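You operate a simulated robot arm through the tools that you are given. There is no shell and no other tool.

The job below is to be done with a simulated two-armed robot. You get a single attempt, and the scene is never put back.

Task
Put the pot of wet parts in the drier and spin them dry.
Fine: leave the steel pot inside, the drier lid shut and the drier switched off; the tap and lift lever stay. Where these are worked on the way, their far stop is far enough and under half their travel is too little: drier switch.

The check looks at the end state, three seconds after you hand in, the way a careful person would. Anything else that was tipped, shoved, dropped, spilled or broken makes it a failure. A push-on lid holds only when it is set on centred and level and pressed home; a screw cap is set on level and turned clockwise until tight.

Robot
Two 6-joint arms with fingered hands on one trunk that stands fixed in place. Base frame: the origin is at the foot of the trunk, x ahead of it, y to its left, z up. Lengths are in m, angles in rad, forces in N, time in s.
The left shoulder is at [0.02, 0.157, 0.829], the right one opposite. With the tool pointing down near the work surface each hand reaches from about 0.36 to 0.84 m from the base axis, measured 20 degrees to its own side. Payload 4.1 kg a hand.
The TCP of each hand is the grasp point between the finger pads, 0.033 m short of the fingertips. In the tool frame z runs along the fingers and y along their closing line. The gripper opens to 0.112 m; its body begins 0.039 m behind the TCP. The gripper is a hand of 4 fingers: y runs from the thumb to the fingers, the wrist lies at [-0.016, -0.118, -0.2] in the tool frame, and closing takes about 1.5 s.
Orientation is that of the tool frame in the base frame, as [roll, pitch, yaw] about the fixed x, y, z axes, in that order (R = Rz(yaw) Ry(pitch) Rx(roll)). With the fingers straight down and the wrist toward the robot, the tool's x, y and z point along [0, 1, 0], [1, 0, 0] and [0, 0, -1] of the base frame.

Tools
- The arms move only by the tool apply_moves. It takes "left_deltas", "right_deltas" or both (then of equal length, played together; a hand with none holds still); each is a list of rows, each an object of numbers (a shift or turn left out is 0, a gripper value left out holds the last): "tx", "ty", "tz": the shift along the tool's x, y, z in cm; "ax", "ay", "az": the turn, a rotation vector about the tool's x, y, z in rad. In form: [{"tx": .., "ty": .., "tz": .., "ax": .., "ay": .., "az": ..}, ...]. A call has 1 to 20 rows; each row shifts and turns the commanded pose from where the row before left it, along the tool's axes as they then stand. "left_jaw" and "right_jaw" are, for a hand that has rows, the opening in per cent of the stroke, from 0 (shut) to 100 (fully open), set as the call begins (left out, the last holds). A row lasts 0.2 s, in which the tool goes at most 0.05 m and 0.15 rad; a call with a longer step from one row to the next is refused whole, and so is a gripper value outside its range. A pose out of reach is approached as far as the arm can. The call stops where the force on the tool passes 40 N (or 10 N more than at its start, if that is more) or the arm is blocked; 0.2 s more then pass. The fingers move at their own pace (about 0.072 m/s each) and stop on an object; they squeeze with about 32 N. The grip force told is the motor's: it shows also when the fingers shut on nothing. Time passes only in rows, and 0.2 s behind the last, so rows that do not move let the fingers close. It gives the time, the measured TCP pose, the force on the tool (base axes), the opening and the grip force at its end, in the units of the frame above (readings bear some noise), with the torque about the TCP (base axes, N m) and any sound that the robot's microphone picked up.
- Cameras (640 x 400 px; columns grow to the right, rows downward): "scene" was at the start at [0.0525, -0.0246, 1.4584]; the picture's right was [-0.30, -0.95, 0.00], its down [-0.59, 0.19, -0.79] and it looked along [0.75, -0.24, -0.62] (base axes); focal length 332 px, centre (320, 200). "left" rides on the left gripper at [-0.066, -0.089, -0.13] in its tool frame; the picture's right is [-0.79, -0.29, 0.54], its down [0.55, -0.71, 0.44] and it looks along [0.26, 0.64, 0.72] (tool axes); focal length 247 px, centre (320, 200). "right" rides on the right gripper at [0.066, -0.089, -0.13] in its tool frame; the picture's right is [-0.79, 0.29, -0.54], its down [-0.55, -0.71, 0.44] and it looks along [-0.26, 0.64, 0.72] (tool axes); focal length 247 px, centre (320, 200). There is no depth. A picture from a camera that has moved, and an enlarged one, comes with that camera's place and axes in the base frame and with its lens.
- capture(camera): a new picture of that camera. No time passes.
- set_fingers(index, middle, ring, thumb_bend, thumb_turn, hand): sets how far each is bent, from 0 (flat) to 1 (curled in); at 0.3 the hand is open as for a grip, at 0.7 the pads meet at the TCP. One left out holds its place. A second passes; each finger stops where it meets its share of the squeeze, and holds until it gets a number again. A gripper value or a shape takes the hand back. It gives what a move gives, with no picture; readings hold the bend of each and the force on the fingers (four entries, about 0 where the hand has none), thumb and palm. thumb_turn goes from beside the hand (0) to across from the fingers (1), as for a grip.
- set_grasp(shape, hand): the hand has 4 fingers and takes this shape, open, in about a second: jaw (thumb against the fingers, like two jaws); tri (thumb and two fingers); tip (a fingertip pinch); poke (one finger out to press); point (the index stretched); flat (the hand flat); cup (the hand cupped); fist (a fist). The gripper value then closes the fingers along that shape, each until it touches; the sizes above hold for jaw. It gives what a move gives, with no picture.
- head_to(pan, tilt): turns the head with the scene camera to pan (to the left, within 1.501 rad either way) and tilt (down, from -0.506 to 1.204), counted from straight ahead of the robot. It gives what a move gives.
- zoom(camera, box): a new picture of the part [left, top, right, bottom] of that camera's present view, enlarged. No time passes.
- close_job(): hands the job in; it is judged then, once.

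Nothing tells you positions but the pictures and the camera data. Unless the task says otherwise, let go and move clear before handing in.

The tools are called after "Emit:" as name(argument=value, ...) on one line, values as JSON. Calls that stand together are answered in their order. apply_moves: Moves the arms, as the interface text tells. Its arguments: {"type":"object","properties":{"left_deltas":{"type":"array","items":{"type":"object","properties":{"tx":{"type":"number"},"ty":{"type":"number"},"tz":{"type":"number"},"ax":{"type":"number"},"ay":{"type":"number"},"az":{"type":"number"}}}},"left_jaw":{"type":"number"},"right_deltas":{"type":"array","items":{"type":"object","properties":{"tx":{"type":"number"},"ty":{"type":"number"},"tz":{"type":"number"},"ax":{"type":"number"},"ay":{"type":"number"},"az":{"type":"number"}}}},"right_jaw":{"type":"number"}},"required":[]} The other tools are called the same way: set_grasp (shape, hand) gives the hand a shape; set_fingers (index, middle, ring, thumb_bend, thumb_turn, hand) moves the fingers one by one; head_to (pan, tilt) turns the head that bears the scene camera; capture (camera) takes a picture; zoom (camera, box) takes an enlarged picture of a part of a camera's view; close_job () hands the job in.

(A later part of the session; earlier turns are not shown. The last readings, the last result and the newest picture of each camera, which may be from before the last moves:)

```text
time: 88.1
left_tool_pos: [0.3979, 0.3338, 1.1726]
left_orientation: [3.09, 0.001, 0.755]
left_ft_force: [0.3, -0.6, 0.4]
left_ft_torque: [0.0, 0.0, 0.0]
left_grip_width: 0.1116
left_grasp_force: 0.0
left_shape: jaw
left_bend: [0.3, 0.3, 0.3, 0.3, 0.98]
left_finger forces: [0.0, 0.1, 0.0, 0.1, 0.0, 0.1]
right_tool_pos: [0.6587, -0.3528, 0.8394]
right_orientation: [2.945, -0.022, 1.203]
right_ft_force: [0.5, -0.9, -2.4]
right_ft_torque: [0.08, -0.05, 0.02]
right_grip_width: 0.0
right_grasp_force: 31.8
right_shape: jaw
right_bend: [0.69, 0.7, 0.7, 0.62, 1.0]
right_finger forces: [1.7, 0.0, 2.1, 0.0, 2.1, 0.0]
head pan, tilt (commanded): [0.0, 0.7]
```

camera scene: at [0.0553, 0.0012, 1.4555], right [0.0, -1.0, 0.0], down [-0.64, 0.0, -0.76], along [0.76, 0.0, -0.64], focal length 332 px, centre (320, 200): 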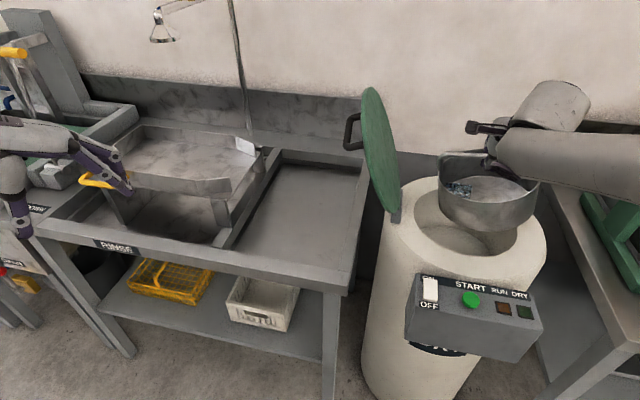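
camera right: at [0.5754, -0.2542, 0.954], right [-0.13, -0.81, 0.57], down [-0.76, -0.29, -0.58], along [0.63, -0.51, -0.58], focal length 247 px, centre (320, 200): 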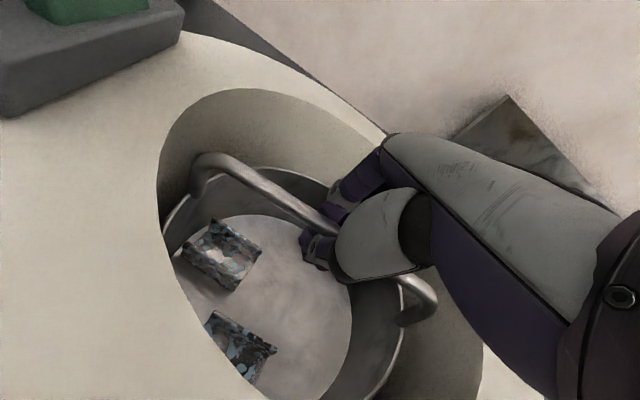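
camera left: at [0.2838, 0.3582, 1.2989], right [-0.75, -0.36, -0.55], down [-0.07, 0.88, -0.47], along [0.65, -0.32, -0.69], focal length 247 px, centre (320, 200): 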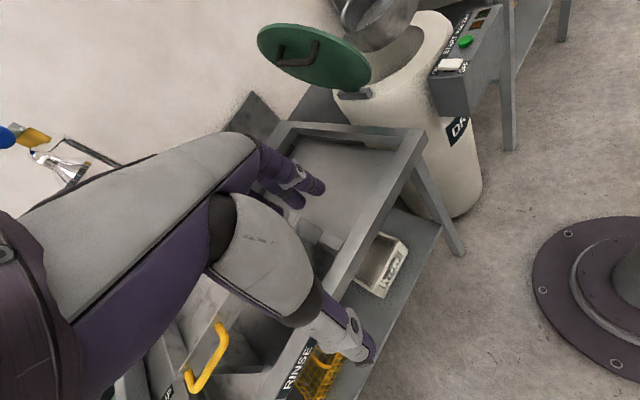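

Emit:
apply_moves(right_deltas=[{"tx": -0.01, "ty": -0.1, "tz": 0.5}, {}])

Emit:
capture(camera="right")

```text
time: 88.7
left_tool_pos: [0.397, 0.3323, 1.1739]
left_orientation: [3.092, 0.001, 0.756]
left_ft_force: [0.5, 0.2, 0.0]
left_ft_torque: [-0.01, 0.0, -0.01]
left_grip_width: 0.1118
left_grasp_force: 0.1
left_shape: jaw
left_bend: [0.3, 0.3, 0.3, 0.3, 0.98]
left_finger forces: [0.0, 0.0, 0.0, 0.0, 0.0, 0.1]
right_tool_pos: [0.6574, -0.3534, 0.8346]
right_orientation: [2.942, -0.021, 1.203]
right_ft_force: [2.4, -3.1, -1.1]
right_ft_torque: [0.01, 0.03, 0.02]
right_grip_width: 0.0
right_grasp_force: 32.5
right_shape: jaw
right_bend: [0.69, 0.7, 0.7, 0.62, 1.0]
right_finger forces: [1.7, 0.1, 2.4, 0.0, 0.2, 0.0]
head pan, tilt (commanded): [0.0, 0.7]
```

```text
taken
camera right: at [0.575, -0.2543, 0.9451], right [-0.13, -0.81, 0.57], down [-0.76, -0.29, -0.58], along [0.63, -0.51, -0.58], focal length 247 px, centre (320, 200)
```

right: 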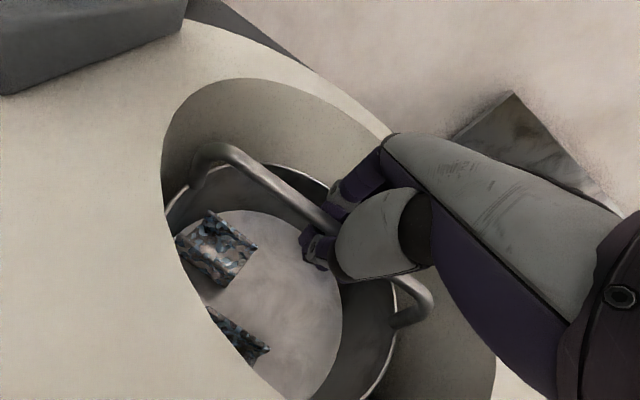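

Emit:
apply_moves(right_deltas=[{"tx": 0.02, "ty": 0.2, "tz": -1.0}, {"tx": -0.4, "ty": 0.7, "tz": 0.1}, {}])

Emit:
zoom(camera="left", box=[300, 0, 500, 120])

Emit:
capture(camera="right")

Emit:
zoom(camera="scene", box=[400, 150, 540, 270])

```text
time: 89.5
left_tool_pos: [0.3971, 0.332, 1.1727]
left_orientation: [3.092, 0.001, 0.757]
left_ft_force: [0.4, 0.1, -1.0]
left_ft_torque: [0.0, -0.03, 0.01]
left_grip_width: 0.1116
left_grasp_force: 0.0
left_shape: jaw
left_bend: [0.3, 0.3, 0.3, 0.3, 0.98]
left_finger forces: [0.1, 0.1, 0.0, 0.0, 0.0, 0.0]
right_tool_pos: [0.6627, -0.3605, 0.8453]
right_orientation: [2.944, -0.022, 1.205]
right_ft_force: [0.5, 0.0, -4.2]
right_ft_torque: [-0.01, 0.0, 0.01]
right_grip_width: 0.0001
right_grasp_force: 32.2
right_shape: jaw
right_bend: [0.69, 0.7, 0.7, 0.62, 1.0]
right_finger forces: [1.6, 0.0, 0.8, 0.0, 3.2, 0.0]
head pan, tilt (commanded): [0.0, 0.7]
```

```text
3.20 times, centred on (400, 60) of left
camera zoom: at [0.2838, 0.3582, 1.2988], right [-0.75, -0.36, -0.55], down [-0.07, 0.88, -0.47], along [0.65, -0.32, -0.69], focal length 790 px, centre (64, 648)
```

zoom: 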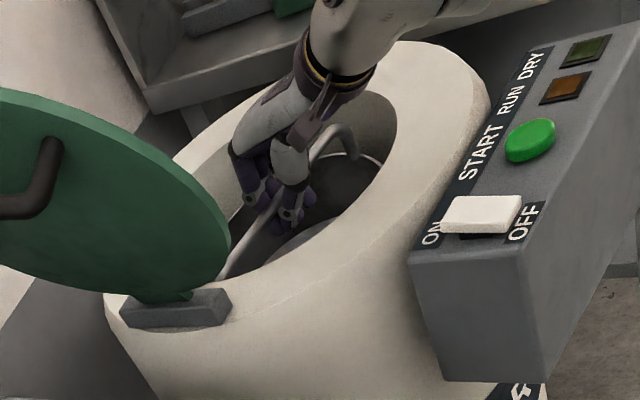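

```text
taken
camera right: at [0.58, -0.2607, 0.9544], right [-0.12, -0.81, 0.57], down [-0.76, -0.29, -0.58], along [0.63, -0.51, -0.59], focal length 247 px, centre (320, 200)
```

right: 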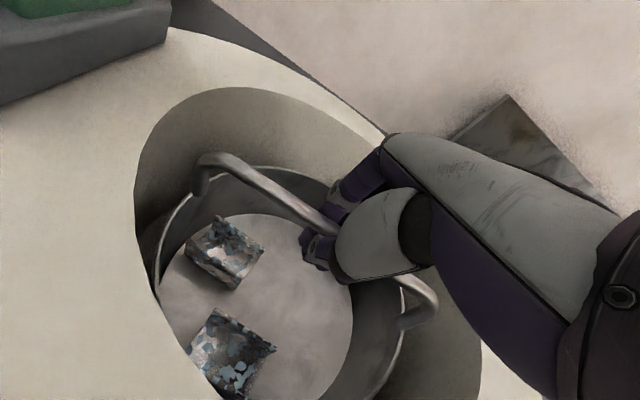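

```text
3.33 times, centred on (470, 210) of scene
camera zoom: at [0.0554, 0.0012, 1.4555], right [0.0, -1.0, 0.0], down [-0.64, 0.0, -0.76], along [0.76, 0.0, -0.64], focal length 1107 px, centre (-180, 167)
```

zoom: 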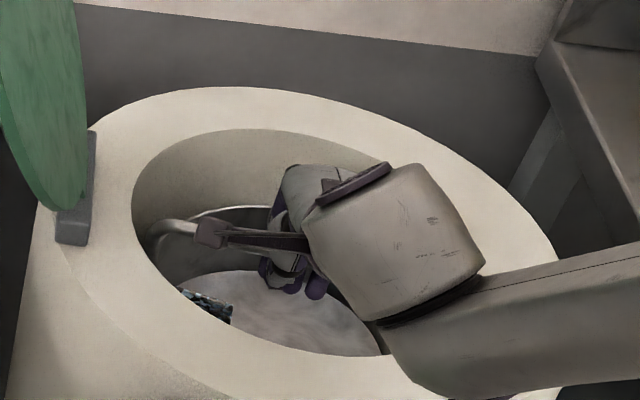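

Emit:
apply_moves(right_deltas=[{"tx": -0.01, "ty": -0.1, "tz": 0.5}, {"tx": -0.01, "ty": -0.1, "tz": 0.5}, {}])

Emit:
capture(camera="right")

```text
time: 90.3
left_tool_pos: [0.3974, 0.3328, 1.1734]
left_orientation: [3.093, 0.0, 0.756]
left_ft_force: [0.8, -0.2, -0.9]
left_ft_torque: [-0.01, 0.02, 0.02]
left_grip_width: 0.1118
left_grasp_force: 0.1
left_shape: jaw
left_bend: [0.3, 0.3, 0.3, 0.3, 0.98]
left_finger forces: [0.0, 0.1, 0.1, 0.0, 0.0, 0.1]
right_tool_pos: [0.6621, -0.3607, 0.834]
right_orientation: [2.942, -0.02, 1.205]
right_ft_force: [-0.5, 0.3, -2.2]
right_ft_torque: [0.06, -0.01, 0.01]
right_grip_width: 0.0001
right_grasp_force: 31.6
right_shape: jaw
right_bend: [0.69, 0.7, 0.7, 0.62, 1.0]
right_finger forces: [1.4, 0.1, 1.6, 0.0, 2.2, 0.1]
head pan, tilt (commanded): [0.0, 0.7]
```

```text
taken
camera right: at [0.5802, -0.2609, 0.9453], right [-0.13, -0.81, 0.57], down [-0.76, -0.29, -0.58], along [0.63, -0.51, -0.58], focal length 247 px, centre (320, 200)
```

right: 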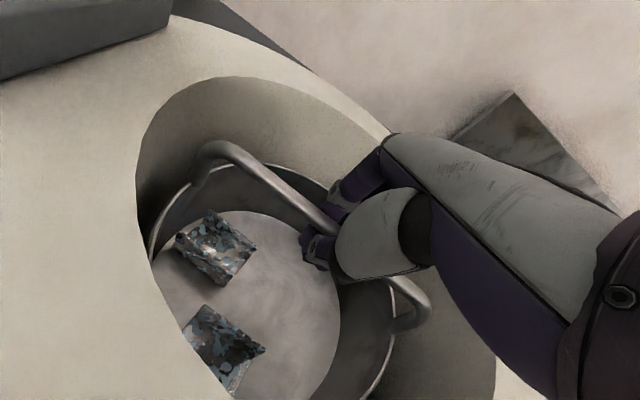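

Emit:
apply_moves(right_deltas=[{"tx": -0.01, "ty": -0.1, "tz": 0.5}, {}])

Emit:
apply_moves(right_deltas=[{"tx": -0.01, "ty": -0.1, "tz": 0.4}, {}])

Emit:
capture(camera="right")

```text
time: 90.9
left_tool_pos: [0.3972, 0.3333, 1.1736]
left_orientation: [3.091, 0.0, 0.755]
left_ft_force: [0.1, -0.3, -0.7]
left_ft_torque: [-0.01, 0.01, 0.03]
left_grip_width: 0.1117
left_grasp_force: 0.1
left_shape: jaw
left_bend: [0.3, 0.3, 0.3, 0.3, 0.98]
left_finger forces: [0.0, 0.0, 0.0, 0.1, 0.0, 0.0]
right_tool_pos: [0.6646, -0.3604, 0.8312]
right_orientation: [2.944, -0.021, 1.203]
right_ft_force: [0.6, 0.9, 1.2]
right_ft_torque: [-0.01, -0.01, 0.01]
right_grip_width: 0.0
right_grasp_force: 32.3
right_shape: jaw
right_bend: [0.69, 0.7, 0.7, 0.62, 1.0]
right_finger forces: [0.6, 0.1, 0.4, 0.0, 0.5, 0.0]
head pan, tilt (commanded): [0.0, 0.7]
```

```text
time: 91.5
left_tool_pos: [0.3966, 0.3318, 1.174]
left_orientation: [3.09, 0.0, 0.755]
left_ft_force: [0.5, 0.3, -0.1]
left_ft_torque: [0.01, -0.01, 0.0]
left_grip_width: 0.1117
left_grasp_force: 0.1
left_shape: jaw
left_bend: [0.3, 0.3, 0.3, 0.3, 0.98]
left_finger forces: [0.0, 0.1, 0.1, 0.0, 0.1, 0.0]
right_tool_pos: [0.6632, -0.3597, 0.8261]
right_orientation: [2.943, -0.02, 1.202]
right_ft_force: [0.2, 0.0, -0.5]
right_ft_torque: [0.0, 0.0, 0.02]
right_grip_width: 0.0
right_grasp_force: 31.8
right_shape: jaw
right_bend: [0.69, 0.7, 0.7, 0.62, 1.0]
right_finger forces: [0.0, 0.0, 0.0, 0.0, 0.1, 0.0]
head pan, tilt (commanded): [0.0, 0.7]
```

```text
taken
camera right: at [0.5804, -0.2605, 0.9365], right [-0.13, -0.81, 0.57], down [-0.76, -0.29, -0.58], along [0.63, -0.51, -0.59], focal length 247 px, centre (320, 200)
```

right: 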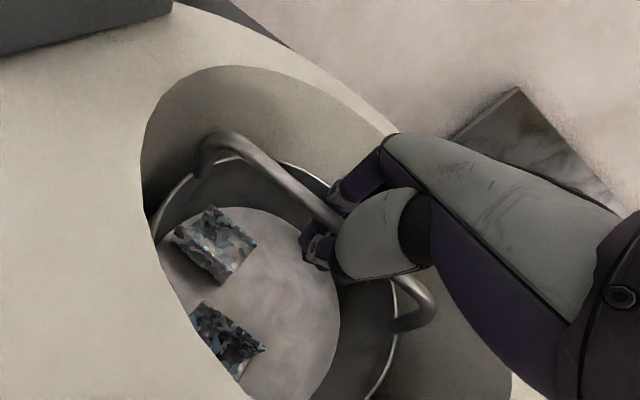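

The weight is fully on the drum floor and the bar sits loose in the hand. I open the hand part-way, enough to free the bar without spreading into the drum wall.

Emit:
apply_moves(right_deltas=[{}, {}, {}, {}, {}, {}, {}], right_jaw=60)

Emit:
capture(camera="right")

```text
time: 93.1
left_tool_pos: [0.3965, 0.3328, 1.1734]
left_orientation: [3.09, -0.001, 0.757]
left_ft_force: [-0.5, -0.7, 0.6]
left_ft_torque: [-0.03, 0.01, 0.01]
left_grip_width: 0.112
left_grasp_force: 0.1
left_shape: jaw
left_bend: [0.3, 0.3, 0.3, 0.3, 0.98]
left_finger forces: [0.0, 0.1, 0.0, 0.0, 0.1, 0.0]
right_tool_pos: [0.6627, -0.3605, 0.8276]
right_orientation: [2.943, -0.021, 1.203]
right_ft_force: [-0.1, -0.4, 0.1]
right_ft_torque: [-0.01, -0.02, 0.02]
right_grip_width: 0.0668
right_grasp_force: 0.1
right_shape: jaw
right_bend: [0.75, 0.4, 0.37, 0.66, 1.0]
right_finger forces: [0.1, 0.0, 0.1, 0.1, 0.1, 0.0]
head pan, tilt (commanded): [0.0, 0.7]
```

```text
taken
camera right: at [0.5804, -0.2605, 0.9366], right [-0.13, -0.81, 0.57], down [-0.76, -0.29, -0.58], along [0.63, -0.51, -0.59], focal length 247 px, centre (320, 200)
```

right: 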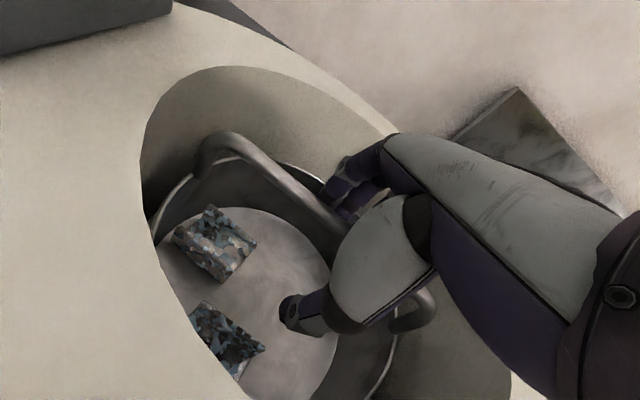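

Emit:
apply_moves(right_deltas=[{}, {}, {}, {}, {}, {}], right_jaw=90)

Emit:
capture(camera="right")

Emit:
zoom(camera="scene", box=[400, 150, 540, 270])

Emit:
zoom(camera="left", box=[300, 0, 500, 120])

```text
time: 94.5
left_tool_pos: [0.3963, 0.333, 1.1745]
left_orientation: [3.09, -0.001, 0.755]
left_ft_force: [0.2, -0.6, 0.2]
left_ft_torque: [-0.01, -0.02, -0.01]
left_grip_width: 0.1116
left_grasp_force: 0.0
left_shape: jaw
left_bend: [0.3, 0.3, 0.3, 0.3, 0.98]
left_finger forces: [0.0, 0.0, 0.0, 0.0, 0.1, 0.0]
right_tool_pos: [0.665, -0.3598, 0.8263]
right_orientation: [2.943, -0.02, 1.203]
right_ft_force: [0.5, -1.2, -0.8]
right_ft_torque: [0.0, -0.02, -0.01]
right_grip_width: 0.1004
right_grasp_force: 0.0
right_shape: jaw
right_bend: [0.27, 0.32, 0.3, 0.39, 0.98]
right_finger forces: [0.1, 0.0, 0.0, 0.0, 0.0, 0.0]
head pan, tilt (commanded): [0.0, 0.7]
```

```text
taken
camera right: at [0.5804, -0.2605, 0.9366], right [-0.13, -0.81, 0.57], down [-0.76, -0.29, -0.58], along [0.63, -0.51, -0.59], focal length 247 px, centre (320, 200)
```

right: 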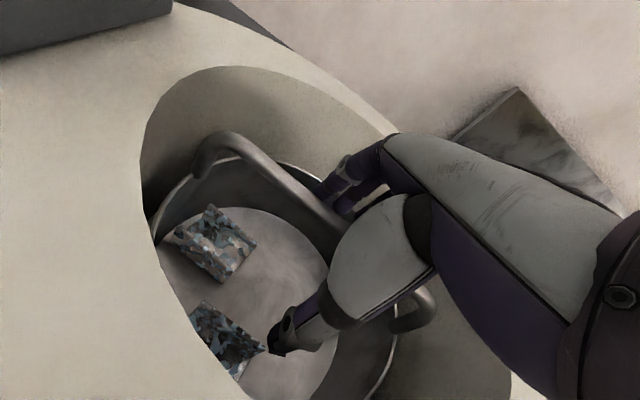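

```text
3.33 times, centred on (470, 210) of scene
camera zoom: at [0.0552, 0.0013, 1.4555], right [0.0, -1.0, 0.0], down [-0.64, 0.0, -0.76], along [0.76, 0.0, -0.64], focal length 1107 px, centre (-180, 167)
```

zoom: 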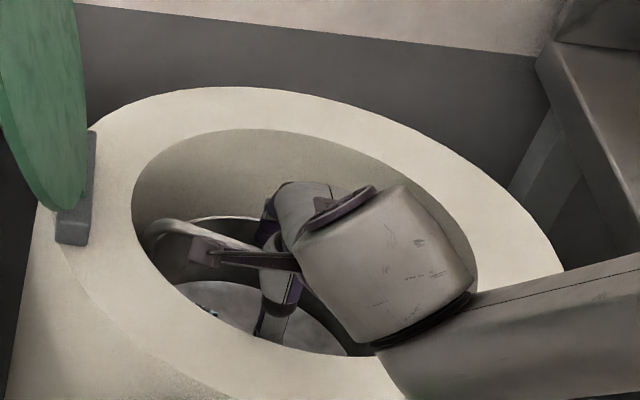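

```text
3.20 times, centred on (400, 60) of left
camera zoom: at [0.2838, 0.3582, 1.2988], right [-0.75, -0.36, -0.55], down [-0.07, 0.88, -0.47], along [0.65, -0.32, -0.69], focal length 790 px, centre (64, 648)
```

zoom: 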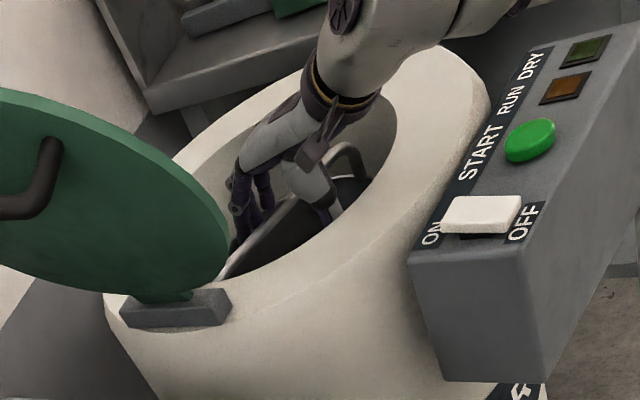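

The hand is open around the bar. I raise it straight out and check that the pot stays down.

Emit:
apply_moves(right_deltas=[{"tx": 0.02, "ty": 0.2, "tz": -1.0}, {"tx": 0.04, "ty": 0.4, "tz": -1.96}, {}])

Emit:
capture(camera="right")

```text
time: 95.3
left_tool_pos: [0.3978, 0.3329, 1.1739]
left_orientation: [3.089, 0.0, 0.756]
left_ft_force: [0.3, 0.3, -0.1]
left_ft_torque: [0.04, -0.05, 0.02]
left_grip_width: 0.1116
left_grasp_force: 0.1
left_shape: jaw
left_bend: [0.3, 0.3, 0.3, 0.3, 0.98]
left_finger forces: [0.0, 0.1, 0.0, 0.0, 0.0, 0.1]
right_tool_pos: [0.6634, -0.36, 0.8557]
right_orientation: [2.941, -0.02, 1.204]
right_ft_force: [0.3, -0.2, 0.0]
right_ft_torque: [-0.02, -0.02, 0.0]
right_grip_width: 0.1006
right_grasp_force: 0.1
right_shape: jaw
right_bend: [0.27, 0.32, 0.3, 0.39, 0.98]
right_finger forces: [0.0, 0.0, 0.1, 0.0, 0.1, 0.1]
head pan, tilt (commanded): [0.0, 0.7]
```

```text
taken
camera right: at [0.5804, -0.2606, 0.9665], right [-0.13, -0.81, 0.57], down [-0.76, -0.29, -0.58], along [0.63, -0.51, -0.59], focal length 247 px, centre (320, 200)
```

right: 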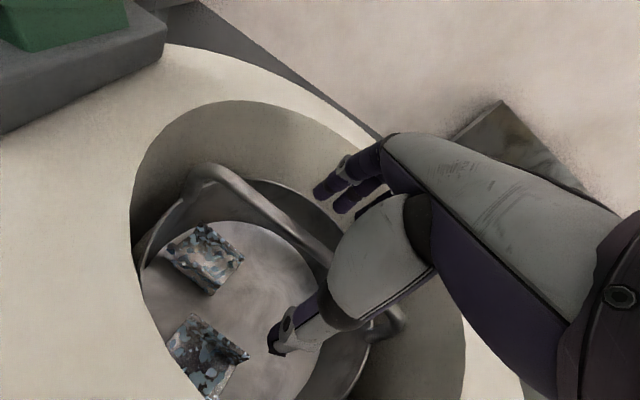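

Emit:
apply_moves(right_deltas=[{"tx": 0.06, "ty": 0.6, "tz": -2.94}, {"tx": 0.06, "ty": 0.6, "tz": -2.94}, {"tx": 0.06, "ty": 0.6, "tz": -2.94}, {"tx": 0.06, "ty": 0.6, "tz": -2.94}, {"tx": 0.06, "ty": 0.6, "tz": -2.94}, {"tx": 0.06, "ty": 0.6, "tz": -2.94}, {}])

Emit:
capture(camera="right")

Emit:
capture(camera="scene")

```text
time: 96.9
left_tool_pos: [0.3971, 0.3335, 1.1738]
left_orientation: [3.091, 0.001, 0.756]
left_ft_force: [0.4, 0.1, 0.1]
left_ft_torque: [-0.02, 0.02, -0.01]
left_grip_width: 0.1117
left_grasp_force: 0.0
left_shape: jaw
left_bend: [0.3, 0.3, 0.3, 0.3, 0.98]
left_finger forces: [0.0, 0.0, 0.1, 0.0, 0.0, 0.2]
right_tool_pos: [0.6633, -0.3599, 1.036]
right_orientation: [2.942, -0.021, 1.206]
right_ft_force: [0.9, -0.6, 0.5]
right_ft_torque: [0.0, 0.02, 0.0]
right_grip_width: 0.1005
right_grasp_force: 0.0
right_shape: jaw
right_bend: [0.27, 0.32, 0.3, 0.39, 0.98]
right_finger forces: [0.0, 0.1, 0.1, 0.1, 0.0, 0.0]
head pan, tilt (commanded): [0.0, 0.7]
```

```text
taken
camera right: at [0.5806, -0.2603, 1.1463], right [-0.13, -0.81, 0.57], down [-0.76, -0.29, -0.58], along [0.63, -0.51, -0.59], focal length 247 px, centre (320, 200)
```

right: 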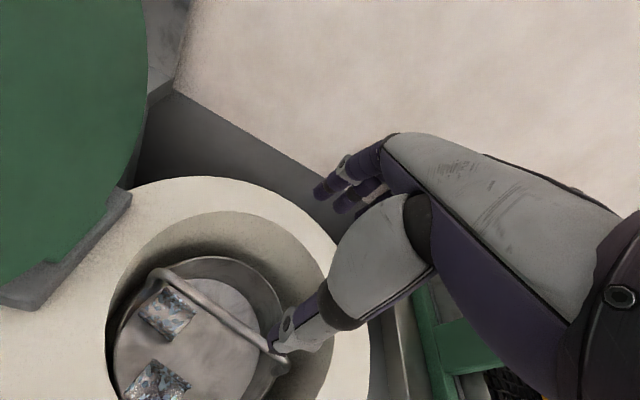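

```text
taken
camera scene: at [0.0553, 0.0013, 1.4555], right [0.0, -1.0, 0.0], down [-0.64, 0.0, -0.76], along [0.76, 0.0, -0.64], focal length 332 px, centre (320, 200)
```

scene: 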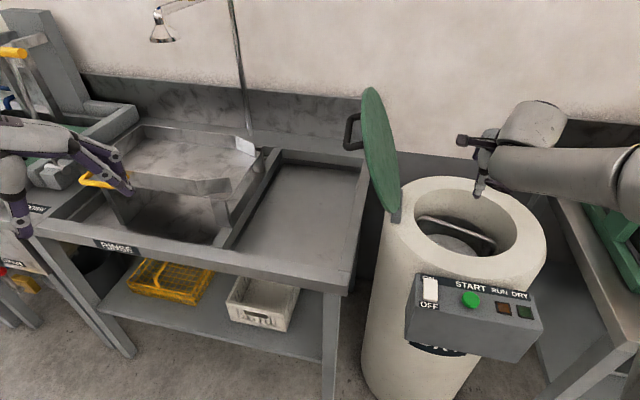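

The pot stands level in the drum with its handle below the rim. Next comes the lid, so I draw the right hand back out of the way.

Emit:
apply_moves(right_deltas=[{"tx": -1.74, "ty": -2.66, "tz": -2.19}, {"tx": -1.74, "ty": -2.66, "tz": -2.19}, {"tx": -1.74, "ty": -2.66, "tz": -2.19}, {"tx": -1.74, "ty": -2.66, "tz": -2.19}, {"tx": -1.74, "ty": -2.66, "tz": -2.19}, {"tx": -1.74, "ty": -2.66, "tz": -2.19}, {"tx": -1.74, "ty": -2.66, "tz": -2.19}, {}])

Emit:
capture(camera="scene")

Emit:
capture(camera="right")

```text
time: 98.7
left_tool_pos: [0.3985, 0.3336, 1.1736]
left_orientation: [3.094, 0.001, 0.756]
left_ft_force: [-0.5, 0.8, -1.0]
left_ft_torque: [0.01, 0.02, -0.01]
left_grip_width: 0.1118
left_grasp_force: 0.0
left_shape: jaw
left_bend: [0.3, 0.3, 0.3, 0.3, 0.98]
left_finger forces: [0.1, 0.0, 0.0, 0.1, 0.0, 0.0]
right_tool_pos: [0.4184, -0.3995, 1.147]
right_orientation: [2.943, -0.02, 1.204]
right_ft_force: [-0.1, -0.3, -0.7]
right_ft_torque: [0.0, -0.02, -0.01]
right_grip_width: 0.1007
right_grasp_force: 0.1
right_shape: jaw
right_bend: [0.27, 0.32, 0.3, 0.39, 0.98]
right_finger forces: [0.0, 0.0, 0.0, 0.1, 0.1, 0.0]
head pan, tilt (commanded): [0.0, 0.7]
```

```text
taken
camera scene: at [0.0554, 0.0013, 1.4555], right [0.0, -1.0, 0.0], down [-0.64, 0.0, -0.76], along [0.76, 0.0, -0.64], focal length 332 px, centre (320, 200)
```

scene: 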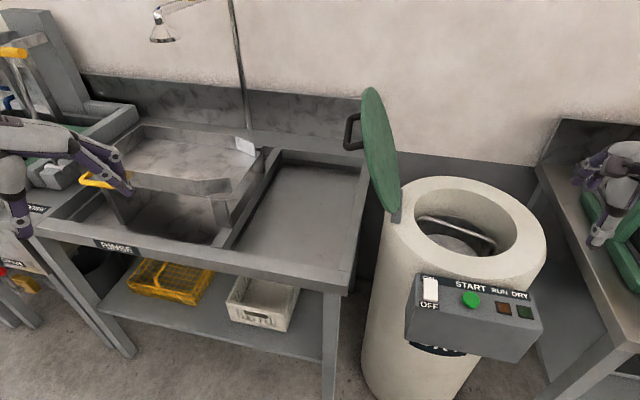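

```text
taken
camera right: at [0.3358, -0.2995, 1.2579], right [-0.13, -0.81, 0.57], down [-0.76, -0.29, -0.58], along [0.63, -0.51, -0.59], focal length 247 px, centre (320, 200)
```

right: 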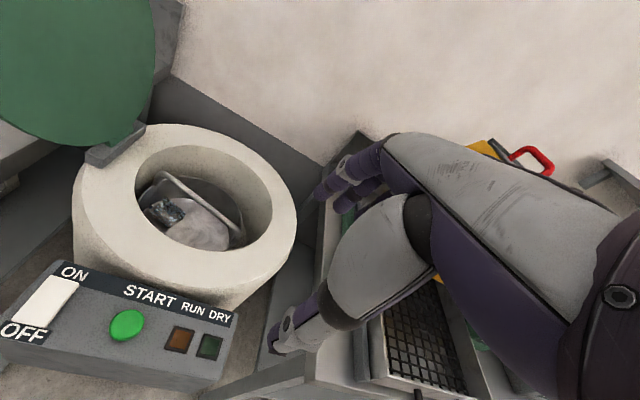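

For the lid, the right hand as a fist can go round the lid's near edge and push its outer face to the right, along the hinge's closing direction. I make a fist and bring it across in front of the lid.

Emit:
set_grasp(shape="fist", hand="right")

Emit:
apply_moves(right_deltas=[{"tx": 4.2, "ty": -1.58, "tz": -0.3}, {"tx": 4.2, "ty": -1.58, "tz": -0.3}, {"tx": 4.2, "ty": -1.58, "tz": -0.3}, {"tx": 4.2, "ty": -1.58, "tz": -0.3}, {"tx": 4.2, "ty": -1.58, "tz": -0.3}, {"tx": 4.2, "ty": -1.58, "tz": -0.3}, {"tx": 4.2, "ty": -1.58, "tz": -0.3}, {"tx": 4.2, "ty": -1.58, "tz": -0.3}, {"tx": 4.2, "ty": -1.58, "tz": -0.3}, {"tx": 4.2, "ty": -1.58, "tz": -0.3}, {}])

Emit:
capture(camera="right")

Emit:
capture(camera="left")

```text
time: 99.6
left_tool_pos: [0.3976, 0.3332, 1.174]
left_orientation: [3.092, 0.001, 0.755]
left_ft_force: [0.2, 0.0, -0.5]
left_ft_torque: [0.03, 0.0, 0.04]
left_grip_width: 0.1118
left_grasp_force: 0.0
left_shape: jaw
left_bend: [0.3, 0.3, 0.3, 0.3, 0.98]
left_finger forces: [0.1, 0.1, 0.1, 0.0, 0.0, 0.1]
right_tool_pos: [0.4188, -0.3984, 1.1467]
right_orientation: [2.944, -0.021, 1.204]
right_ft_force: [0.3, -0.1, -0.2]
right_ft_torque: [0.04, 0.0, -0.02]
right_grip_width: 0.0
right_grasp_force: 0.0
right_shape: fist
right_bend: [0.98, 1.0, 1.0, 0.85, 0.83]
right_finger forces: [0.1, 0.1, 0.0, 0.1, 0.0, 0.0]
head pan, tilt (commanded): [0.0, 0.7]
```

```text
time: 102.0
left_tool_pos: [0.3973, 0.3328, 1.1734]
left_orientation: [3.092, -0.001, 0.756]
left_ft_force: [-0.5, -0.1, 0.2]
left_ft_torque: [0.03, 0.03, 0.01]
left_grip_width: 0.1117
left_grasp_force: 0.1
left_shape: jaw
left_bend: [0.3, 0.3, 0.3, 0.3, 0.98]
left_finger forces: [0.0, 0.0, 0.1, 0.0, 0.0, 0.0]
right_tool_pos: [0.4196, 0.0496, 1.1533]
right_orientation: [2.942, -0.022, 1.203]
right_ft_force: [-0.1, -0.7, -0.1]
right_ft_torque: [0.0, 0.0, 0.01]
right_grip_width: 0.0
right_grasp_force: 0.1
right_shape: fist
right_bend: [0.99, 1.0, 1.0, 0.85, 0.83]
right_finger forces: [0.1, 0.0, 0.1, 0.1, 0.0, 0.0]
head pan, tilt (commanded): [0.0, 0.7]
```

```text
taken
camera right: at [0.3368, 0.1496, 1.2638], right [-0.13, -0.81, 0.57], down [-0.76, -0.29, -0.58], along [0.63, -0.51, -0.59], focal length 247 px, centre (320, 200)
```

right: 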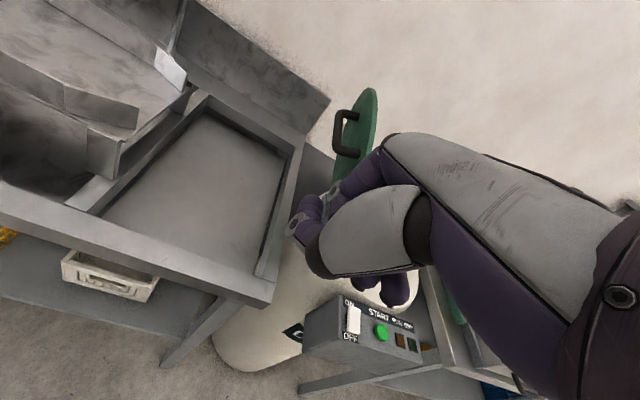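

```text
taken
camera left: at [0.2837, 0.3581, 1.2989], right [-0.75, -0.35, -0.55], down [-0.07, 0.88, -0.47], along [0.65, -0.32, -0.69], focal length 247 px, centre (320, 200)
```

left: 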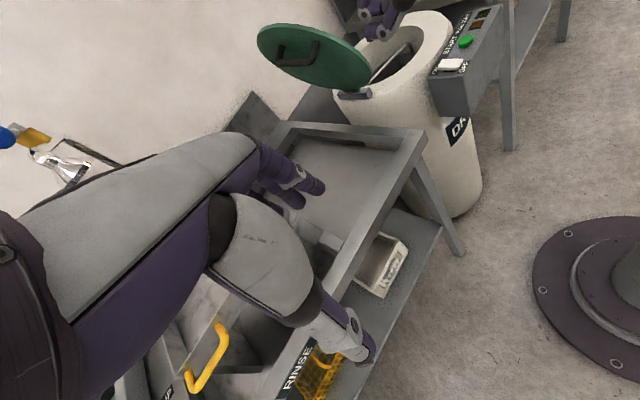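

Now the fist goes forward alongside the lid's outer face, staying a few centimetres to its left.

Emit:
apply_moves(right_deltas=[{"tx": 0.84, "ty": 3.64, "tz": 1.9}, {"tx": 0.84, "ty": 3.64, "tz": 1.9}, {"tx": 0.84, "ty": 3.64, "tz": 1.9}, {"tx": 0.84, "ty": 3.64, "tz": 1.9}, {"tx": 0.84, "ty": 3.64, "tz": 1.9}, {}])

Emit:
capture(camera="right")

Emit:
capture(camera="left")

Emit:
capture(camera="scene")

```text
time: 103.4
left_tool_pos: [0.3979, 0.333, 1.174]
left_orientation: [3.091, -0.002, 0.757]
left_ft_force: [-0.4, 0.1, 0.6]
left_ft_torque: [0.0, -0.04, 0.01]
left_grip_width: 0.112
left_grasp_force: 0.1
left_shape: jaw
left_bend: [0.3, 0.3, 0.3, 0.3, 0.98]
left_finger forces: [0.1, 0.0, 0.1, 0.1, 0.0, 0.0]
right_tool_pos: [0.6211, 0.0181, 1.0982]
right_orientation: [2.942, -0.018, 1.201]
right_ft_force: [-0.3, -0.3, -0.3]
right_ft_torque: [-0.01, -0.02, -0.01]
right_grip_width: 0.0001
right_grasp_force: 0.0
right_shape: fist
right_bend: [0.99, 1.0, 1.0, 0.85, 0.83]
right_finger forces: [0.0, 0.1, 0.0, 0.0, 0.1, 0.0]
head pan, tilt (commanded): [0.0, 0.7]
```

```text
taken
camera right: at [0.5381, 0.1191, 1.2078], right [-0.13, -0.81, 0.57], down [-0.76, -0.29, -0.58], along [0.63, -0.51, -0.59], focal length 247 px, centre (320, 200)
```

right: 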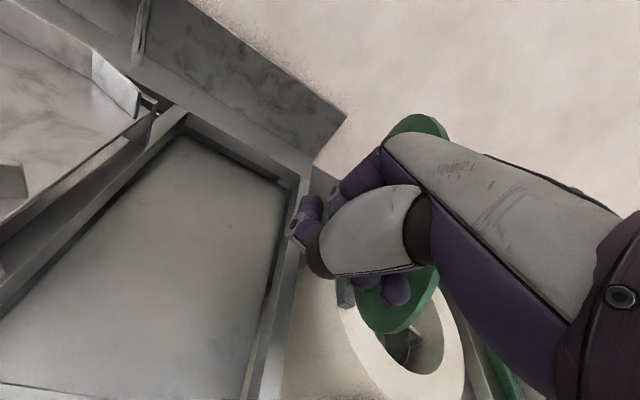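

```text
taken
camera left: at [0.2837, 0.3582, 1.2989], right [-0.75, -0.36, -0.55], down [-0.07, 0.88, -0.47], along [0.65, -0.32, -0.69], focal length 247 px, centre (320, 200)
```

left: 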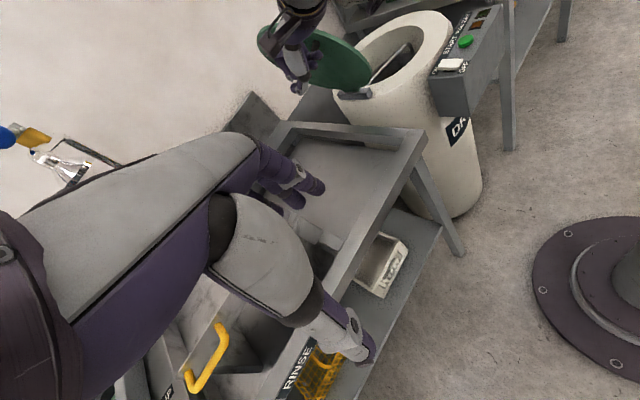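

```text
taken
camera scene: at [0.0551, 0.0013, 1.4555], right [0.0, -1.0, 0.0], down [-0.64, 0.0, -0.77], along [0.77, 0.0, -0.64], focal length 332 px, centre (320, 200)
```

scene: 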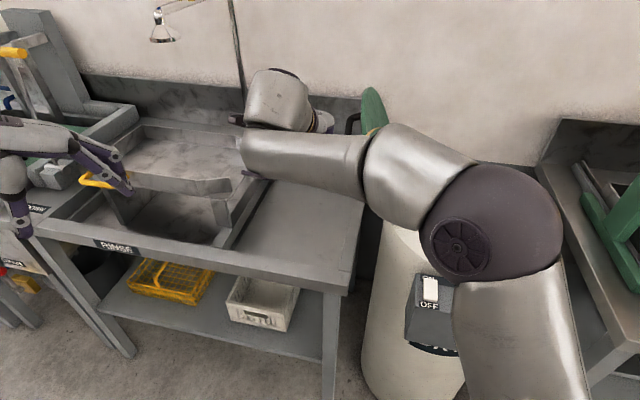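

Emit:
apply_moves(right_deltas=[{"tx": -1.5}, {"tx": -1.5}, {"tx": -1.5}, {"tx": -1.5}, {"tx": -1.5}])

Emit:
capture(camera="left")

Emit:
capture(camera="right")

```text
time: 104.6
left_tool_pos: [0.3969, 0.3323, 1.1742]
left_orientation: [3.091, 0.001, 0.755]
left_ft_force: [0.5, 0.5, -0.4]
left_ft_torque: [0.02, 0.01, -0.01]
left_grip_width: 0.1118
left_grasp_force: 0.1
left_shape: jaw
left_bend: [0.3, 0.3, 0.3, 0.3, 0.98]
left_finger forces: [0.0, 0.1, 0.0, 0.0, 0.0, 0.0]
right_tool_pos: [0.5934, -0.0505, 1.0965]
right_orientation: [2.944, -0.021, 1.203]
right_ft_force: [0.2, 0.4, -0.4]
right_ft_torque: [0.01, -0.01, 0.0]
right_grip_width: 0.0
right_grasp_force: 0.2
right_shape: fist
right_bend: [0.99, 1.0, 1.0, 0.85, 0.83]
right_finger forces: [0.0, 0.0, 0.0, 0.1, 0.1, 0.0]
head pan, tilt (commanded): [0.0, 0.7]
```

```text
taken
camera left: at [0.2838, 0.3584, 1.2988], right [-0.75, -0.36, -0.55], down [-0.07, 0.88, -0.47], along [0.65, -0.32, -0.69], focal length 247 px, centre (320, 200)
```

left: 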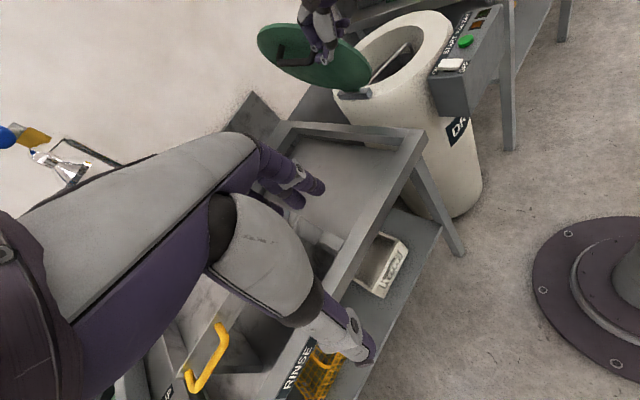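

```text
taken
camera right: at [0.5104, 0.0487, 1.2062], right [-0.13, -0.81, 0.57], down [-0.76, -0.29, -0.58], along [0.63, -0.51, -0.59], focal length 247 px, centre (320, 200)
```

right: 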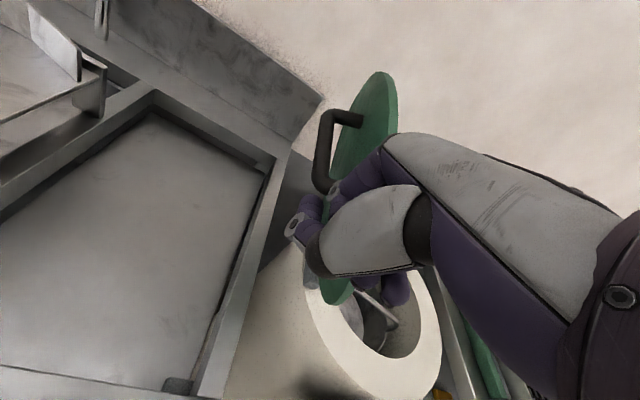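

Emit:
apply_moves(right_deltas=[{"ty": 3.0}, {"tx": -1.5}, {"tx": -1.5}, {"tx": -1.5}])

Emit:
capture(camera="left")

Emit:
capture(camera="right")

```text
time: 105.6
left_tool_pos: [0.3962, 0.334, 1.1743]
left_orientation: [3.088, -0.002, 0.755]
left_ft_force: [-0.2, -0.5, -0.4]
left_ft_torque: [-0.02, 0.0, 0.02]
left_grip_width: 0.1119
left_grasp_force: 0.1
left_shape: jaw
left_bend: [0.3, 0.3, 0.3, 0.3, 0.98]
left_finger forces: [0.0, 0.0, 0.1, 0.0, 0.0, 0.0]
right_tool_pos: [0.6055, -0.1003, 1.1034]
right_orientation: [2.94, -0.02, 1.207]
right_ft_force: [-13.7, 9.9, 13.9]
right_ft_torque: [-0.71, -0.31, -0.38]
right_grip_width: 0.0
right_grasp_force: 0.0
right_shape: fist
right_bend: [0.99, 1.0, 1.0, 0.92, 0.83]
right_finger forces: [0.1, 0.0, 16.6, 0.0, 0.5, 0.1]
head pan, tilt (commanded): [0.0, 0.7]
```

```text
taken
camera left: at [0.2821, 0.3591, 1.299], right [-0.75, -0.36, -0.55], down [-0.07, 0.88, -0.47], along [0.65, -0.32, -0.69], focal length 247 px, centre (320, 200)
```

left: 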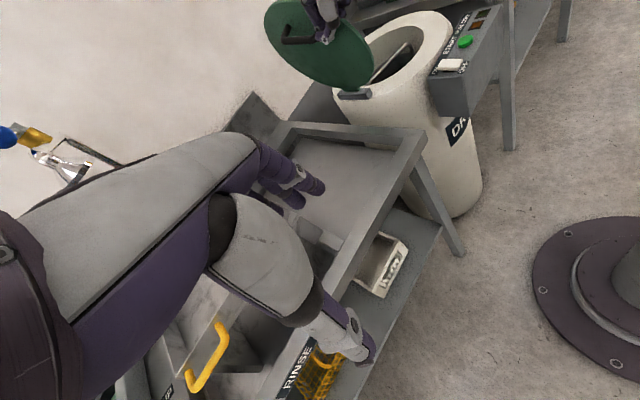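

```text
taken
camera right: at [0.5206, -0.0018, 1.2139], right [-0.13, -0.81, 0.57], down [-0.76, -0.29, -0.58], along [0.64, -0.51, -0.58], focal length 247 px, centre (320, 200)
```

right: 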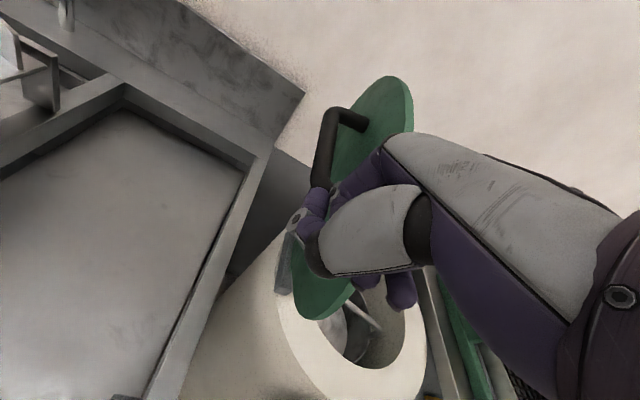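

The lid is starting to swing; the fist is also nudging the lid's handle. I ease back from the handle a little and keep pushing along the closing direction.

Emit:
apply_moves(right_deltas=[{"ty": -1.2}, {"tx": -1.5}, {"tx": -1.5}, {"tx": -1.5}])

Emit:
capture(camera="left")

Emit:
capture(camera="scene")

```text
time: 106.6
left_tool_pos: [0.3979, 0.333, 1.1729]
left_orientation: [3.092, 0.0, 0.756]
left_ft_force: [0.6, 0.5, 1.1]
left_ft_torque: [-0.01, 0.0, -0.02]
left_grip_width: 0.1117
left_grasp_force: 0.1
left_shape: jaw
left_bend: [0.3, 0.3, 0.3, 0.3, 0.98]
left_finger forces: [0.0, 0.0, 0.0, 0.0, 0.0, 0.0]
right_tool_pos: [0.5776, -0.1407, 1.0982]
right_orientation: [2.945, -0.019, 1.203]
right_ft_force: [0.6, -0.5, -0.2]
right_ft_torque: [-0.03, -0.01, 0.0]
right_grip_width: 0.0
right_grasp_force: 0.0
right_shape: fist
right_bend: [0.99, 1.0, 1.0, 0.86, 0.83]
right_finger forces: [0.0, 0.0, 0.1, 0.1, 0.0, 0.0]
head pan, tilt (commanded): [0.0, 0.7]
```

```text
taken
camera left: at [0.2839, 0.3584, 1.2988], right [-0.75, -0.36, -0.55], down [-0.07, 0.88, -0.47], along [0.65, -0.32, -0.69], focal length 247 px, centre (320, 200)
```

left: 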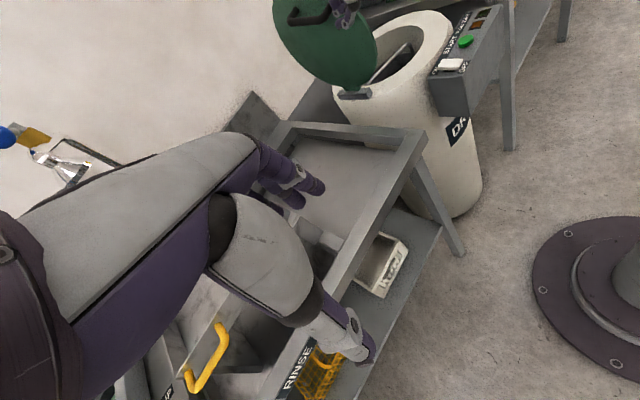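

```text
taken
camera scene: at [0.0554, 0.0015, 1.4555], right [0.0, -1.0, 0.0], down [-0.64, 0.0, -0.76], along [0.76, 0.0, -0.64], focal length 332 px, centre (320, 200)
```

scene: 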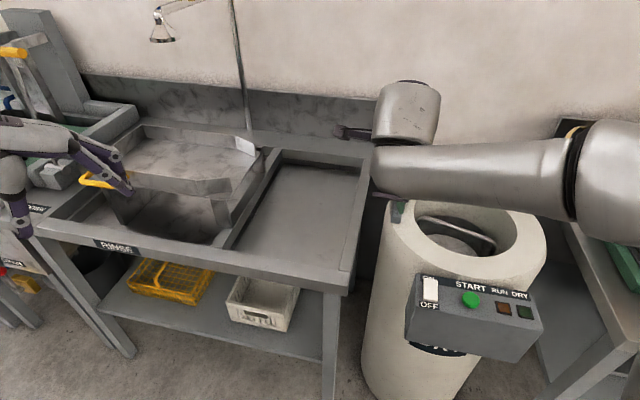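

Emit:
apply_moves(right_deltas=[{"tx": -1.5, "ty": 0.5}, {"tx": -1.5, "ty": 0.5}, {"tx": -1.5, "ty": 0.5}, {"tx": -1.5, "ty": 0.5}])

Emit:
capture(camera="left")

Emit:
capture(camera="scene")

Emit:
capture(camera="right")

```text
time: 107.6
left_tool_pos: [0.3974, 0.333, 1.1736]
left_orientation: [3.09, -0.001, 0.755]
left_ft_force: [-0.4, -0.1, -0.4]
left_ft_torque: [0.0, -0.02, -0.01]
left_grip_width: 0.1116
left_grasp_force: 0.0
left_shape: jaw
left_bend: [0.3, 0.3, 0.3, 0.3, 0.98]
left_finger forces: [0.0, 0.0, 0.0, 0.0, 0.0, 0.1]
right_tool_pos: [0.5745, -0.2038, 1.1006]
right_orientation: [2.943, -0.019, 1.201]
right_ft_force: [0.5, 0.4, 0.0]
right_ft_torque: [-0.02, 0.0, 0.01]
right_grip_width: 0.0001
right_grasp_force: 0.1
right_shape: fist
right_bend: [0.99, 1.0, 1.0, 0.86, 0.83]
right_finger forces: [0.0, 0.0, 0.0, 0.0, 0.0, 0.1]
head pan, tilt (commanded): [0.0, 0.7]
```

```text
taken
camera left: at [0.2838, 0.3584, 1.2988], right [-0.75, -0.36, -0.55], down [-0.07, 0.88, -0.47], along [0.65, -0.32, -0.69], focal length 247 px, centre (320, 200)
```

left: 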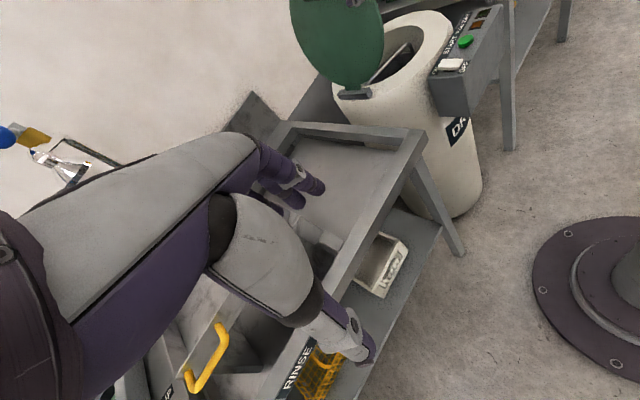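

```text
taken
camera scene: at [0.0553, 0.0015, 1.4555], right [0.0, -1.0, 0.0], down [-0.64, 0.0, -0.76], along [0.76, 0.0, -0.64], focal length 332 px, centre (320, 200)
```

scene: 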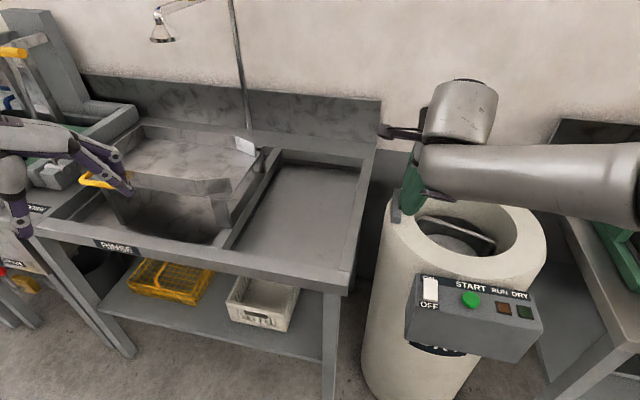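

```text
taken
camera right: at [0.4913, -0.104, 1.2116], right [-0.13, -0.81, 0.57], down [-0.76, -0.29, -0.58], along [0.63, -0.51, -0.59], focal length 247 px, centre (320, 200)
```

right: 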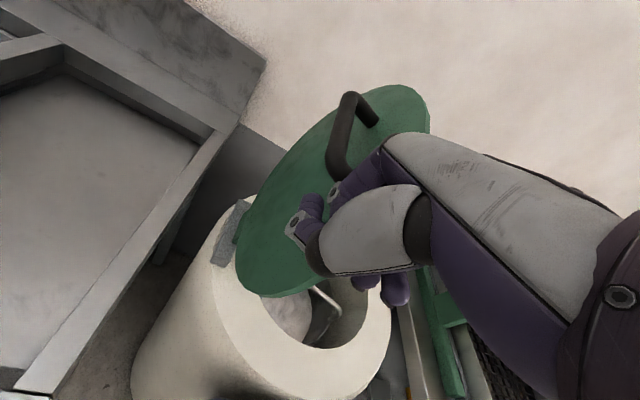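

The lid is past upright and stays where it is put (a stiff hinge), so I can swing it down gradually. I follow the arc with the fist.

Emit:
apply_moves(right_deltas=[{"tx": -1.6, "tz": 0.4}, {"tx": -1.6, "tz": 0.5}, {"tx": -1.5, "tz": 0.6}, {"tx": -1.5, "tz": 0.8}])

Emit:
capture(camera="right")

Emit:
capture(camera="scene")

```text
time: 108.6
left_tool_pos: [0.3976, 0.3331, 1.1742]
left_orientation: [3.091, -0.001, 0.755]
left_ft_force: [0.3, 0.0, 0.5]
left_ft_torque: [0.02, 0.0, -0.01]
left_grip_width: 0.1119
left_grasp_force: 0.1
left_shape: jaw
left_bend: [0.3, 0.3, 0.3, 0.3, 0.98]
left_finger forces: [0.1, 0.0, 0.1, 0.1, 0.0, 0.0]
right_tool_pos: [0.5568, -0.262, 1.0775]
right_orientation: [2.945, -0.021, 1.202]
right_ft_force: [-0.2, 0.0, 0.1]
right_ft_torque: [-0.02, 0.04, 0.01]
right_grip_width: 0.0
right_grasp_force: 0.1
right_shape: fist
right_bend: [0.99, 1.0, 1.0, 0.86, 0.83]
right_finger forces: [0.0, 0.1, 0.0, 0.1, 0.0, 0.0]
head pan, tilt (commanded): [0.0, 0.7]
```

```text
taken
camera right: at [0.4727, -0.1632, 1.1881], right [-0.13, -0.81, 0.57], down [-0.76, -0.29, -0.58], along [0.63, -0.51, -0.59], focal length 247 px, centre (320, 200)
```

right: 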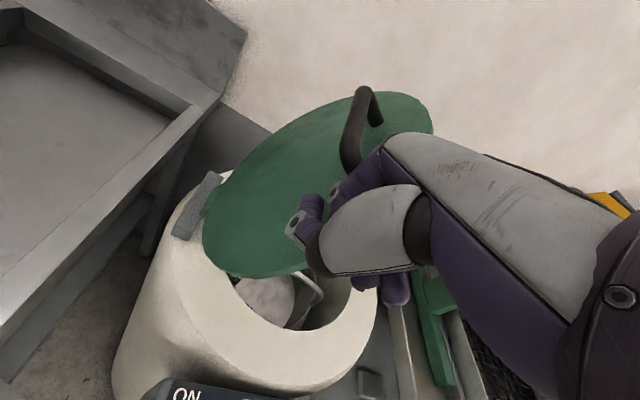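

```text
taken
camera scene: at [0.0553, 0.0015, 1.4555], right [0.0, -1.0, 0.0], down [-0.64, 0.0, -0.76], along [0.76, 0.0, -0.64], focal length 332 px, centre (320, 200)
```

scene: 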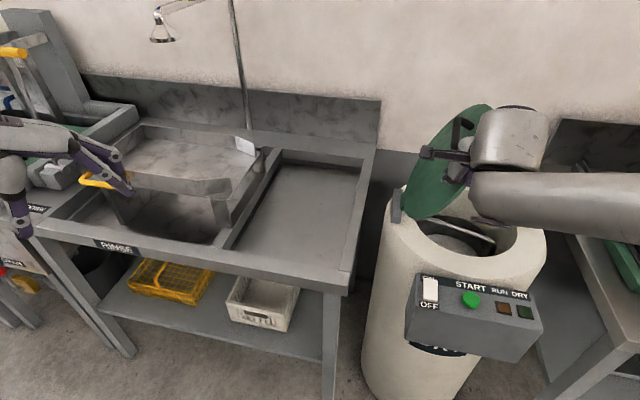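

Emit:
apply_moves(right_deltas=[{"tx": -1.4, "tz": 1.2}, {"tx": -1.3, "tz": 1.3}, {"tx": -1.2, "tz": 1.5}])

Emit:
capture(camera="right")

Emit:
capture(camera="scene")

```text
time: 109.4
left_tool_pos: [0.3965, 0.3329, 1.1739]
left_orientation: [3.091, 0.0, 0.754]
left_ft_force: [-0.1, 1.0, 0.6]
left_ft_torque: [-0.01, 0.0, -0.01]
left_grip_width: 0.1117
left_grasp_force: 0.0
left_shape: jaw
left_bend: [0.3, 0.3, 0.3, 0.3, 0.98]
left_finger forces: [0.1, 0.0, 0.0, 0.0, 0.0, 0.1]
right_tool_pos: [0.5508, -0.3018, 1.0368]
right_orientation: [2.945, -0.02, 1.203]
right_ft_force: [-3.2, -0.9, 2.1]
right_ft_torque: [-0.08, -0.09, -0.09]
right_grip_width: 0.0002
right_grasp_force: 0.0
right_shape: fist
right_bend: [0.99, 1.0, 1.0, 0.86, 0.83]
right_finger forces: [0.0, 0.1, 3.5, 0.1, 0.1, 0.0]
head pan, tilt (commanded): [0.0, 0.7]
```

```text
taken
camera right: at [0.467, -0.2027, 1.147], right [-0.13, -0.81, 0.57], down [-0.76, -0.29, -0.58], along [0.63, -0.51, -0.58], focal length 247 px, centre (320, 200)
```

right: 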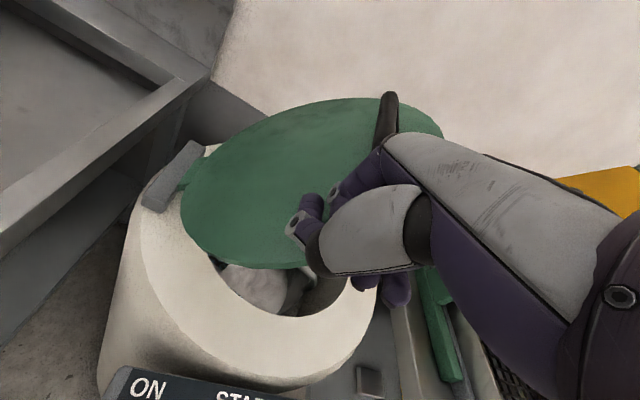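

```text
taken
camera scene: at [0.0551, 0.0015, 1.4555], right [0.0, -1.0, 0.0], down [-0.64, 0.0, -0.77], along [0.77, 0.0, -0.64], focal length 332 px, centre (320, 200)
```

scene: 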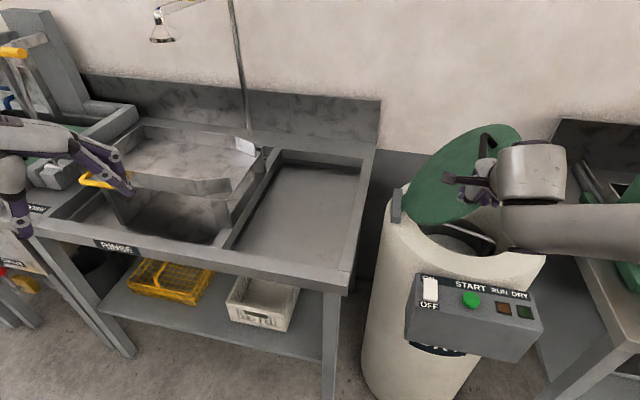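

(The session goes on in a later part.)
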